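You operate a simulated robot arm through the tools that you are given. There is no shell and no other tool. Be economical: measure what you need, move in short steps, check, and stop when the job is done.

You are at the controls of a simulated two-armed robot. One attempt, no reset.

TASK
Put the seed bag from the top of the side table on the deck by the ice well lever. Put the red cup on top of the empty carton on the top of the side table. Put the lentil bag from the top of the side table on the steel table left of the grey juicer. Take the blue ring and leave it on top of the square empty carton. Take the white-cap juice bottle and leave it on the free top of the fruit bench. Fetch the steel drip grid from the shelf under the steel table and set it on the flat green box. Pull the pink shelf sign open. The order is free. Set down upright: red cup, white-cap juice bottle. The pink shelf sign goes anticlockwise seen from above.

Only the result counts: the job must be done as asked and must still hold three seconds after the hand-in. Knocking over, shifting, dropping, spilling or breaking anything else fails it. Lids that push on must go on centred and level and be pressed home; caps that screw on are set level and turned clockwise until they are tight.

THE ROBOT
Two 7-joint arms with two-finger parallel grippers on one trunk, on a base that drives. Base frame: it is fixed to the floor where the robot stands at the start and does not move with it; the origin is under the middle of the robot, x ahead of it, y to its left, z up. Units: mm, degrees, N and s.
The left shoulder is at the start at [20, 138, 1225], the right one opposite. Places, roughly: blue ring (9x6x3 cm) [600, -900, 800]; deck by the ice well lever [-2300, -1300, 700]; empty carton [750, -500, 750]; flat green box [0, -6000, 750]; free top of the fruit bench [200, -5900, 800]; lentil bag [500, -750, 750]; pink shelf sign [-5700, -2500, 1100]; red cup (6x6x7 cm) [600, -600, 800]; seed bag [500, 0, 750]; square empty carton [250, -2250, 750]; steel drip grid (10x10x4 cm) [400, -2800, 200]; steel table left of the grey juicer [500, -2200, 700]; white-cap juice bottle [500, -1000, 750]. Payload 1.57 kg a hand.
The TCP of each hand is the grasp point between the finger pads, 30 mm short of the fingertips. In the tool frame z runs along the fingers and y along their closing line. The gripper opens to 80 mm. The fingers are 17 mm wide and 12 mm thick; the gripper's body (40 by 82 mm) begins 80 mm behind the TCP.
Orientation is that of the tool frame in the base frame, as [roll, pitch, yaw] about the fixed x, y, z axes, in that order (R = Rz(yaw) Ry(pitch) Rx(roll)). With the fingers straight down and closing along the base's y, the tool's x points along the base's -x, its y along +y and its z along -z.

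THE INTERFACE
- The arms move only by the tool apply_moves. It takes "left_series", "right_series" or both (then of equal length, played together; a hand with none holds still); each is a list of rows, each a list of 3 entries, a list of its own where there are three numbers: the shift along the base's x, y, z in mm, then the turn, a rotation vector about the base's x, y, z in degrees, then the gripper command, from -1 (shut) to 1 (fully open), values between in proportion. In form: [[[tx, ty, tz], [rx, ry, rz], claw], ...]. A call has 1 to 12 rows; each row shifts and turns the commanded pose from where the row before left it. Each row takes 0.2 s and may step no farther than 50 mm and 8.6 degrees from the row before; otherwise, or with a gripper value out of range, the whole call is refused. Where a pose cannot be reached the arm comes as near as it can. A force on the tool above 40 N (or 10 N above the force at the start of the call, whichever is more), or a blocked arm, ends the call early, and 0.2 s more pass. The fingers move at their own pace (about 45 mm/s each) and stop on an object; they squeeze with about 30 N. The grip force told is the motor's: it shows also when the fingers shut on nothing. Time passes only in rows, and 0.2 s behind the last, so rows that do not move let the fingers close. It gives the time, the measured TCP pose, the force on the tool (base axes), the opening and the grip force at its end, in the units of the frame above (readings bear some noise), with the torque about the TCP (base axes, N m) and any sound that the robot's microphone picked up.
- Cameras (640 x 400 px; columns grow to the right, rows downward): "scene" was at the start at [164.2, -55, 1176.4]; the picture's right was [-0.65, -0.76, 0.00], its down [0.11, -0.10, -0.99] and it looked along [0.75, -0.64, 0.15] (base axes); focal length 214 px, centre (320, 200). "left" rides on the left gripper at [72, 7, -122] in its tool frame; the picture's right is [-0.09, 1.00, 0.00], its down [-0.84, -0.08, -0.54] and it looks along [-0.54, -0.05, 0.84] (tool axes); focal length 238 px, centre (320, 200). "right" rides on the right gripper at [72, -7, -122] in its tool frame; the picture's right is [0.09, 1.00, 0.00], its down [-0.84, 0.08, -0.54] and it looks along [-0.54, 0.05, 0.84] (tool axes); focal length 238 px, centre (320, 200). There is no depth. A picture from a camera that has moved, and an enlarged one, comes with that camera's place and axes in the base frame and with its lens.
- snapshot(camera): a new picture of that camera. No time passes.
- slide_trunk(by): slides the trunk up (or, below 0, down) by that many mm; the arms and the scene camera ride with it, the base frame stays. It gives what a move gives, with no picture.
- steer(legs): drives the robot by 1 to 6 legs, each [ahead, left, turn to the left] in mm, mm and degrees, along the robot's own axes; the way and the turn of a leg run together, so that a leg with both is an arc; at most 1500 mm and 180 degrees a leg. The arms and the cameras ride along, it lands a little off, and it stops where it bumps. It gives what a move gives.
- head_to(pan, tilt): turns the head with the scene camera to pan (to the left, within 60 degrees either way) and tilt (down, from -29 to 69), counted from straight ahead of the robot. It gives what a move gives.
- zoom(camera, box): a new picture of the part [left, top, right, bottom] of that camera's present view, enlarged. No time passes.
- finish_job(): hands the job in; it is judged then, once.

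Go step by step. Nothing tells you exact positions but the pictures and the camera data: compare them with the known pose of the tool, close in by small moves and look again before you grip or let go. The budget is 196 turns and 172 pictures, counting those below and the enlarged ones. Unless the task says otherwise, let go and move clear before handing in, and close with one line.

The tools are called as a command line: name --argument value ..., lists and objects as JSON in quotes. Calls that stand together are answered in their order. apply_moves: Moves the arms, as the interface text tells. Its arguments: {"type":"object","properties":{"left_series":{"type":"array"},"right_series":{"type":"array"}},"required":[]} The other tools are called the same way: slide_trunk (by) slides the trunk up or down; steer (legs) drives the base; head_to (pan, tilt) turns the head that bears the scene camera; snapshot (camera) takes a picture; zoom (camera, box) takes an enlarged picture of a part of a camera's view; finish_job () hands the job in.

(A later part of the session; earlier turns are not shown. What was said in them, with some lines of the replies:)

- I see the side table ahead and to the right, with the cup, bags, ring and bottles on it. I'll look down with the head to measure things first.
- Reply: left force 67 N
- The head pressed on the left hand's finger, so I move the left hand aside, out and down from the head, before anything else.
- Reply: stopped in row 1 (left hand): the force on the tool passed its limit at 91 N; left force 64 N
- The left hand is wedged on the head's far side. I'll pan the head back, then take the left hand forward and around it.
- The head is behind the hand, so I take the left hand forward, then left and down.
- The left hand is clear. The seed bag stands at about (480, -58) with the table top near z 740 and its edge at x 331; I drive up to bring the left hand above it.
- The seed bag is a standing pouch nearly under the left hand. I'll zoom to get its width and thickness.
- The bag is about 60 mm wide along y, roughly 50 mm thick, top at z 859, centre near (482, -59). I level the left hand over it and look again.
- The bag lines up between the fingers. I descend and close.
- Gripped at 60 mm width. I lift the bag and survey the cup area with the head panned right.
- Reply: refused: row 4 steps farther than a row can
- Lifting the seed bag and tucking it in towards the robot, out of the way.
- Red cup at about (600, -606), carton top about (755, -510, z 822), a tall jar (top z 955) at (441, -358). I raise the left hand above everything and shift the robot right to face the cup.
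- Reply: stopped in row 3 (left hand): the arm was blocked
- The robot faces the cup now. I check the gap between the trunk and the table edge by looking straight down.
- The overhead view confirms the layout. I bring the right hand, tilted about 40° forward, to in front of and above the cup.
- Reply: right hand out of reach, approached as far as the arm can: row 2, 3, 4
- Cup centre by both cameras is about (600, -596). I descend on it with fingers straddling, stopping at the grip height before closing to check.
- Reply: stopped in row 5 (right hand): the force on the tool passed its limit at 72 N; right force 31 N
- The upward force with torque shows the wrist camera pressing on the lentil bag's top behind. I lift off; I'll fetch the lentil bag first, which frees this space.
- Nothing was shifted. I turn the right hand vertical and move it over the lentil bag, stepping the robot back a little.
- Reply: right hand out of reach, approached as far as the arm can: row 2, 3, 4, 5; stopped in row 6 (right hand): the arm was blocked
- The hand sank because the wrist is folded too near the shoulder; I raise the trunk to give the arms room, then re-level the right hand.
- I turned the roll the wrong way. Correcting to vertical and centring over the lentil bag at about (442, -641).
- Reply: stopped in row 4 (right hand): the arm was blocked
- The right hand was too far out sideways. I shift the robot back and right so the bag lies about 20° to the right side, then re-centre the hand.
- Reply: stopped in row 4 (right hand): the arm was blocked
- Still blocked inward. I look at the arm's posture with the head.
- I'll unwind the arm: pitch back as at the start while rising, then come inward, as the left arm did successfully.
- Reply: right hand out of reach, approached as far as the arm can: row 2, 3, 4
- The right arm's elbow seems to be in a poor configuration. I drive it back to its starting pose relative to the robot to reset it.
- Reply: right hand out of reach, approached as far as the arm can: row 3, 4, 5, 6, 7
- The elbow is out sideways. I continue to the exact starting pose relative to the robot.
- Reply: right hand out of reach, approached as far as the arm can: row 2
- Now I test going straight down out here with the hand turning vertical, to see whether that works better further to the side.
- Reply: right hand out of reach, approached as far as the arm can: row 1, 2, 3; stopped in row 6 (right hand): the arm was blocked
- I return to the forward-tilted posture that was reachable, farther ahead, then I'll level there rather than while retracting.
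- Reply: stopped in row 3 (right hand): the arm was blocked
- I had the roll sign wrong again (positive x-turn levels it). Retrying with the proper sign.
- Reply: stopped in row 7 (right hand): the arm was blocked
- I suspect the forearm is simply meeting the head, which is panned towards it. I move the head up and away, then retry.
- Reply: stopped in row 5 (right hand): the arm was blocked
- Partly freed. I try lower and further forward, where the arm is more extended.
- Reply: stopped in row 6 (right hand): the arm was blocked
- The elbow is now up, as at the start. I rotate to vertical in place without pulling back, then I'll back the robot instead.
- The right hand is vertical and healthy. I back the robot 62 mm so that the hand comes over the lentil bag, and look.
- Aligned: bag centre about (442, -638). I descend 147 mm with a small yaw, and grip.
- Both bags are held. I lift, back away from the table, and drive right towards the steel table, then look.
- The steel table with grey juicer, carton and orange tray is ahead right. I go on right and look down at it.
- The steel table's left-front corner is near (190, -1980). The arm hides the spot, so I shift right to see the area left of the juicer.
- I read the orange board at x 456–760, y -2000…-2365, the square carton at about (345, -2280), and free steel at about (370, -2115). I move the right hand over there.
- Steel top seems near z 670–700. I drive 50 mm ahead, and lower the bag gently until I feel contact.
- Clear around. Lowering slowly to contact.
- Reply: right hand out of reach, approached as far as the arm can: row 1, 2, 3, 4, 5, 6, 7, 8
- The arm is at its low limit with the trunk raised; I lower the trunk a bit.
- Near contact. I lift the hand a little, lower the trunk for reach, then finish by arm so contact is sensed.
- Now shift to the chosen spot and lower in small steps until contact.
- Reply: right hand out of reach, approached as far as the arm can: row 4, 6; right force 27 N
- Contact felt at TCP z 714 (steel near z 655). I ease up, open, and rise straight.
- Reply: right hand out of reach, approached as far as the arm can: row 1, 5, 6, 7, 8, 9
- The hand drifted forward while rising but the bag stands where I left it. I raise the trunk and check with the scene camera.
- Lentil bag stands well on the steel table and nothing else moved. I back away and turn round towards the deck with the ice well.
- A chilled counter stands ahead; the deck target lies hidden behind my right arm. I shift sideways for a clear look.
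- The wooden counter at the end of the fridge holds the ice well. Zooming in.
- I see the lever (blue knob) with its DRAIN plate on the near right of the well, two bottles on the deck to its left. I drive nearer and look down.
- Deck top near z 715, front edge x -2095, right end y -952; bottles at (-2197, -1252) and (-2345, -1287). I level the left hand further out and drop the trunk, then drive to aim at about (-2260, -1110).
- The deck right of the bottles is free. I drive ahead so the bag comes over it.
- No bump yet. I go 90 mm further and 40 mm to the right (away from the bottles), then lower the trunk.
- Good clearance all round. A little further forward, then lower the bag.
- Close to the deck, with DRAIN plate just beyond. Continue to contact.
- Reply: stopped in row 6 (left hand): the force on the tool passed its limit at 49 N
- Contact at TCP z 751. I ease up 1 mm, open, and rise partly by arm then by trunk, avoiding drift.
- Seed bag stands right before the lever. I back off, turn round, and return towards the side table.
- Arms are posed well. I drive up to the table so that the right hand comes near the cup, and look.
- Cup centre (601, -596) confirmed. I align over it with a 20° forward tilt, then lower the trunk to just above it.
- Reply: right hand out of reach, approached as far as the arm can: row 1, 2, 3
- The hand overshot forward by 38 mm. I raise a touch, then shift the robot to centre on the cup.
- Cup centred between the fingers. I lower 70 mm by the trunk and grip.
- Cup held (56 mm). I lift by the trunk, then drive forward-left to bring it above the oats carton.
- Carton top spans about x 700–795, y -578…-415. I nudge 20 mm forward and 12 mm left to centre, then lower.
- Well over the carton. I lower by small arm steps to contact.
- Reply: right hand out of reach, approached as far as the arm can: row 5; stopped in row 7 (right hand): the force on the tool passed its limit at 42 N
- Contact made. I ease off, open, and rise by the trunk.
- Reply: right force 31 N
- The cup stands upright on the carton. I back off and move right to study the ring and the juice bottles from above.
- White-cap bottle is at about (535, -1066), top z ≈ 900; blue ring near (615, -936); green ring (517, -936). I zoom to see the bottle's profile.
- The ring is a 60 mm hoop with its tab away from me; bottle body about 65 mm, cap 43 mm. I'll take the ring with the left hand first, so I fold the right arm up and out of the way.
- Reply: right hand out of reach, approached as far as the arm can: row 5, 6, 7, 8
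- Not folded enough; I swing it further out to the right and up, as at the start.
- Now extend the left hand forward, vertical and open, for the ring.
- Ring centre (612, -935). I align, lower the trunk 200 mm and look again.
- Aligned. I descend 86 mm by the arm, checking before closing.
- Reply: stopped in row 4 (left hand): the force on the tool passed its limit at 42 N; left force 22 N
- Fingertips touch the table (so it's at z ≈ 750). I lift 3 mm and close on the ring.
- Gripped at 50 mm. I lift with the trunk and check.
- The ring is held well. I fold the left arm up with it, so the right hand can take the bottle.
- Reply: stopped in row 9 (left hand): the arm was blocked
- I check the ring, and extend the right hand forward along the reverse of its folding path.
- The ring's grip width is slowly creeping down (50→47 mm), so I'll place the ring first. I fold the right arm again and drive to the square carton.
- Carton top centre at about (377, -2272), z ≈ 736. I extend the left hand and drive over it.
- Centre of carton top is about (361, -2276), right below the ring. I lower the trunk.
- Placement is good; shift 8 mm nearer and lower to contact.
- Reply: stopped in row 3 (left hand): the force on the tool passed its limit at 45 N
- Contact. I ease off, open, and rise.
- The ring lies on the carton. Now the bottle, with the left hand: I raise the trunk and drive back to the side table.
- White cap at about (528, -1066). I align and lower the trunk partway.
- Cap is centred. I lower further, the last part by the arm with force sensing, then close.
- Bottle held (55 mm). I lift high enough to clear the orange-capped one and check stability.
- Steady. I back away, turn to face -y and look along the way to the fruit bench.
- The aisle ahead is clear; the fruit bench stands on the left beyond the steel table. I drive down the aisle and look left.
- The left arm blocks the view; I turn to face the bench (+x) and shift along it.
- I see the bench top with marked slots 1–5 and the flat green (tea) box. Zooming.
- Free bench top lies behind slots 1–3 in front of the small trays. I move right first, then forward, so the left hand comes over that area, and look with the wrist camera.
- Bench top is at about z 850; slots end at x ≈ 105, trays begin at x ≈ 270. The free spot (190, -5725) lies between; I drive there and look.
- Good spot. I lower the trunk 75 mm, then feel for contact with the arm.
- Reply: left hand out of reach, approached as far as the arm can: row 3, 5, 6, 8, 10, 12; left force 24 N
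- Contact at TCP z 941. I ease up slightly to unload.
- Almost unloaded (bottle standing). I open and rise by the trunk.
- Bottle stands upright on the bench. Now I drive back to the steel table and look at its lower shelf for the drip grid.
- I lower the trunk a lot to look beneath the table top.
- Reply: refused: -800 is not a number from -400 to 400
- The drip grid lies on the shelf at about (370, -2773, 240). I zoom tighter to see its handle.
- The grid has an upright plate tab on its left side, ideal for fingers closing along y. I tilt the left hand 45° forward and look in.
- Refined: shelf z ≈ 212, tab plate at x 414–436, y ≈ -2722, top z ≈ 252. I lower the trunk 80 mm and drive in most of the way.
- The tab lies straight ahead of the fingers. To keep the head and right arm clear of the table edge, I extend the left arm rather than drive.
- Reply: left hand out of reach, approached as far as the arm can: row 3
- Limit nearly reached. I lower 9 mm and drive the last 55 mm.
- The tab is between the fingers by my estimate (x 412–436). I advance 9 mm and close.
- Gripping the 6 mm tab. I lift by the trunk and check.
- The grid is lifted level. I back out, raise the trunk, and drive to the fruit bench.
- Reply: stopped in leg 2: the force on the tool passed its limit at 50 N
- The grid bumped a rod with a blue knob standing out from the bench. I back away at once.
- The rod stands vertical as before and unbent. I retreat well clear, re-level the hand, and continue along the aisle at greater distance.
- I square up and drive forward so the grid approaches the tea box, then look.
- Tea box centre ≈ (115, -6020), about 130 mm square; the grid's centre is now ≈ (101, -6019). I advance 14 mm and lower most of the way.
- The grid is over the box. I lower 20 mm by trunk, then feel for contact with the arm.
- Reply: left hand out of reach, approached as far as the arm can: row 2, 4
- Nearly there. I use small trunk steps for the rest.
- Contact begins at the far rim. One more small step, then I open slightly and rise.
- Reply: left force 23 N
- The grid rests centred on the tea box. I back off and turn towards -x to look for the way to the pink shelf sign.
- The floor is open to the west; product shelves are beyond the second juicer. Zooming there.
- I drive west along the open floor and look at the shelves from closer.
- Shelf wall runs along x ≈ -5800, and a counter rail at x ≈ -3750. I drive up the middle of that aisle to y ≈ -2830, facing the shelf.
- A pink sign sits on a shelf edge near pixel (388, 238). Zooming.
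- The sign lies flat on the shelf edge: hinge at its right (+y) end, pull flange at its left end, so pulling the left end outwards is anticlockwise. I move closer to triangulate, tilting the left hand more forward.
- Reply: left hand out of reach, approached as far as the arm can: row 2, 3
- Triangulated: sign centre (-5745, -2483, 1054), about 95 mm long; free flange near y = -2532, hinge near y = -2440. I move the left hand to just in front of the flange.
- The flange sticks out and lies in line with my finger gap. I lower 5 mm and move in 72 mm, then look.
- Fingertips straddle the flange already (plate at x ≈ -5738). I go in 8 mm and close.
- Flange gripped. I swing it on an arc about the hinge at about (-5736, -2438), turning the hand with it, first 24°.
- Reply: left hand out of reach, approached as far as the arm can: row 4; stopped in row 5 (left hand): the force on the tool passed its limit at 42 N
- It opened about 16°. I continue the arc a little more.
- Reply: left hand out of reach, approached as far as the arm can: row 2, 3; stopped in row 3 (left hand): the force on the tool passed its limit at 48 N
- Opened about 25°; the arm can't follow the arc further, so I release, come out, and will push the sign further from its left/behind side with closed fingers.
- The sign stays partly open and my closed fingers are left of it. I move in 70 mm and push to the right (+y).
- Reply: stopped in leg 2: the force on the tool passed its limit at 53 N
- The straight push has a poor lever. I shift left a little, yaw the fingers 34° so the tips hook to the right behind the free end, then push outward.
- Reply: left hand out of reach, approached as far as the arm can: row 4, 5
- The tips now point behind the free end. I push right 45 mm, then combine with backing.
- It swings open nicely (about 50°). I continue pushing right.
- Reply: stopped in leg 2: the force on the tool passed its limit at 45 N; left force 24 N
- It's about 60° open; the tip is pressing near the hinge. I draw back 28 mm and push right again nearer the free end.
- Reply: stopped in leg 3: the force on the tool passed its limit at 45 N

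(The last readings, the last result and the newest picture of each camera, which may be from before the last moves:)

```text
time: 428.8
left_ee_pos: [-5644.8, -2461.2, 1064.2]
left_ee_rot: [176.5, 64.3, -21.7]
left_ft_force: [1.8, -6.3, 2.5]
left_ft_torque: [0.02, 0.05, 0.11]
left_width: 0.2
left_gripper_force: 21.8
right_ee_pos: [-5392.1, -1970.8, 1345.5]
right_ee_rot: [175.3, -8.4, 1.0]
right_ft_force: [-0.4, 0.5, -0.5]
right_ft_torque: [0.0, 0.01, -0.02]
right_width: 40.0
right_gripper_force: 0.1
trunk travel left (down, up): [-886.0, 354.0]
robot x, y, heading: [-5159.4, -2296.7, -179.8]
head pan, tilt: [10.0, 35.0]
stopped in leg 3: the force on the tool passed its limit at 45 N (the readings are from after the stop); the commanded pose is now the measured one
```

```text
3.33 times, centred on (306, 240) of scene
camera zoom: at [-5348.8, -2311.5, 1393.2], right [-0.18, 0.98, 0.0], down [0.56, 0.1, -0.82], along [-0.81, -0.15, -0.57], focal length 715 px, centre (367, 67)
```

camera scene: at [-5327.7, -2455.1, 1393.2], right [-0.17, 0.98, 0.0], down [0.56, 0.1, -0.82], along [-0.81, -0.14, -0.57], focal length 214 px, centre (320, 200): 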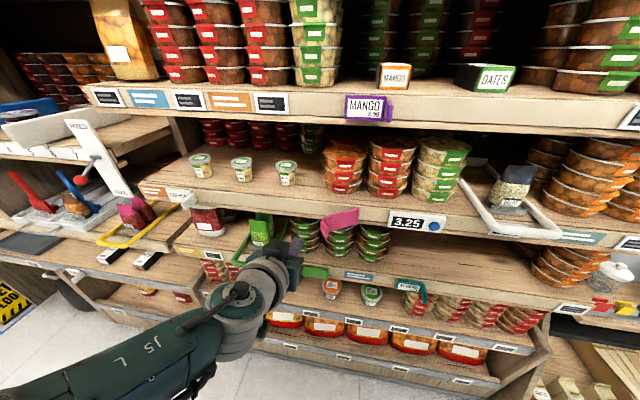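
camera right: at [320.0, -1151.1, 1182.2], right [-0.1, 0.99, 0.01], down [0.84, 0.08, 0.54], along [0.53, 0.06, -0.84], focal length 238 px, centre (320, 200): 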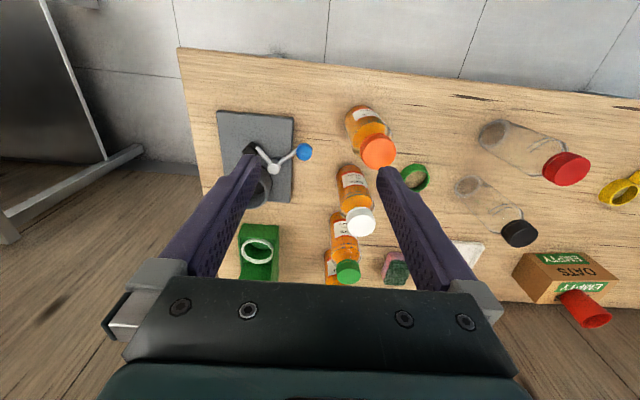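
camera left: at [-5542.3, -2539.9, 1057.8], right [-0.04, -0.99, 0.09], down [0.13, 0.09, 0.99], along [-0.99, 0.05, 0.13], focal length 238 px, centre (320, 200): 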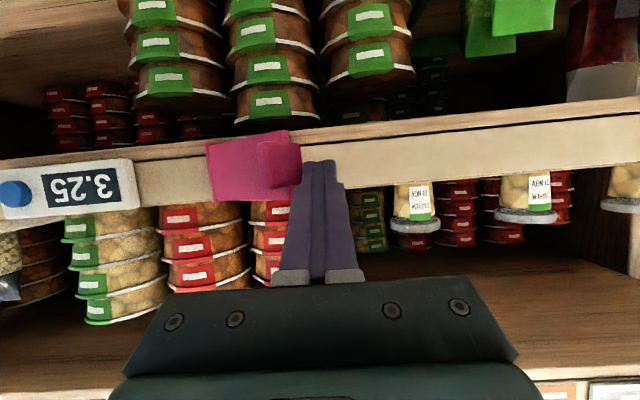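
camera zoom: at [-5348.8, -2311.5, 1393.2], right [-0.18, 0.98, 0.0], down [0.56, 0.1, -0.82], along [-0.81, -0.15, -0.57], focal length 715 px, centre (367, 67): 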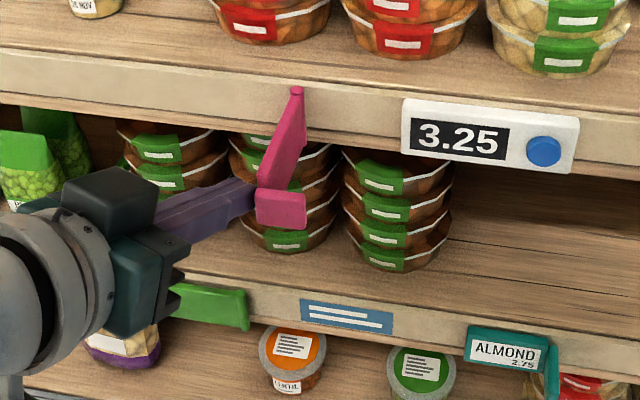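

The sign is now swung out near 85–90° and meets a stop. I move the hand away to the left and back, and verify.

steer --legs '[[0, 50, 0], [-250, 0, 0]]'

snapshot --camera "scene"

snapshot --camera "left"

```text
time: 431.1
left_ee_pos: [-5387.9, -2505.2, 1064.7]
left_ee_rot: [176.9, 64.4, -21.5]
left_ft_force: [0.7, -1.4, -0.6]
left_ft_torque: [0.0, 0.0, 0.03]
left_width: 0.1
left_gripper_force: 21.3
right_ee_pos: [-5133.2, -2017.2, 1346.1]
right_ee_rot: [175.3, -8.5, 1.1]
right_ft_force: [-0.6, 0.5, -0.8]
right_ft_torque: [-0.01, -0.01, -0.01]
right_width: 40.1
right_gripper_force: 0.1
trunk travel left (down, up): [-886.0, 354.0]
robot x, y, heading: [-4902.7, -2343.4, -179.4]
head pan, tilt: [10.0, 35.0]
```

```text
21 pictures are left
camera scene: at [-5091.5, -2358.6, 1393.2], right [-0.18, 0.98, 0.0], down [0.56, 0.1, -0.82], along [-0.81, -0.15, -0.57], focal length 214 px, centre (320, 200)
```

scene: 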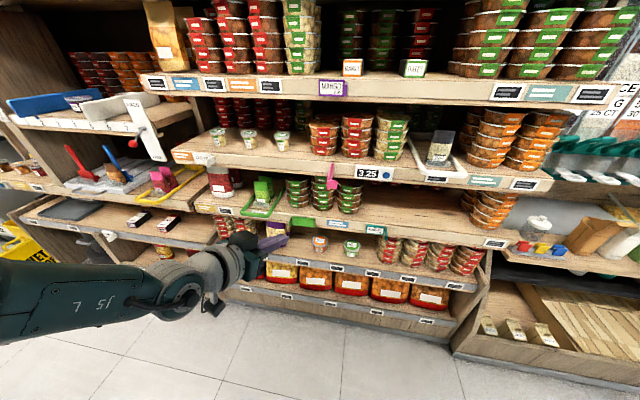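

```text
20 pictures are left
camera left: at [-5257.2, -2557.4, 1052.2], right [-0.36, -0.93, 0.11], down [0.15, 0.05, 0.99], along [-0.92, 0.37, 0.12], focal length 238 px, centre (320, 200)
```

left: 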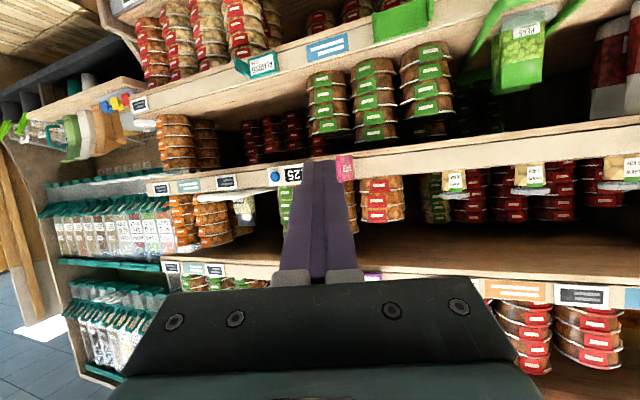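

zoom --camera "scene" --box '[290, 140, 386, 200]'

```text
6.67 times, centred on (338, 170) of scene
camera zoom: at [-5091.5, -2358.6, 1393.2], right [-0.18, 0.98, 0.0], down [0.56, 0.1, -0.82], along [-0.81, -0.15, -0.57], focal length 1430 px, centre (200, 400)
```

zoom: 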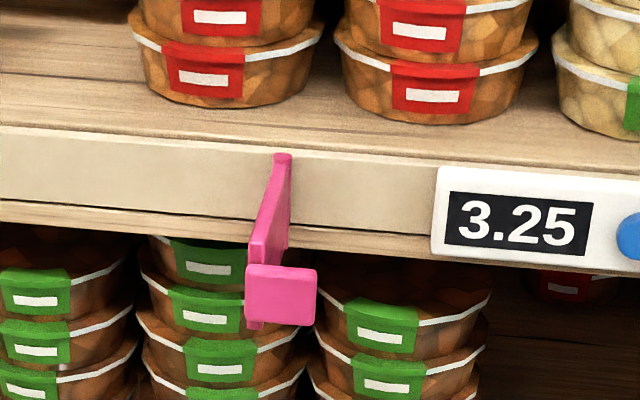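

The sign stands out at about 90° and stays there. The seed bag, lentil bag, cup, ring, bottle and drip grid were each seen in place after I let go, and the hands are clear, so I hand in.

finish_job

```text
The job is handed in.
```

I handed the job in with all seven parts done. One thing may count against it: while I carried the drip grid past the fruit bench, it struck a rod with a blue knob. I backed off and the rod looked upright afterwards, but I had no earlier picture to check whether it had moved.
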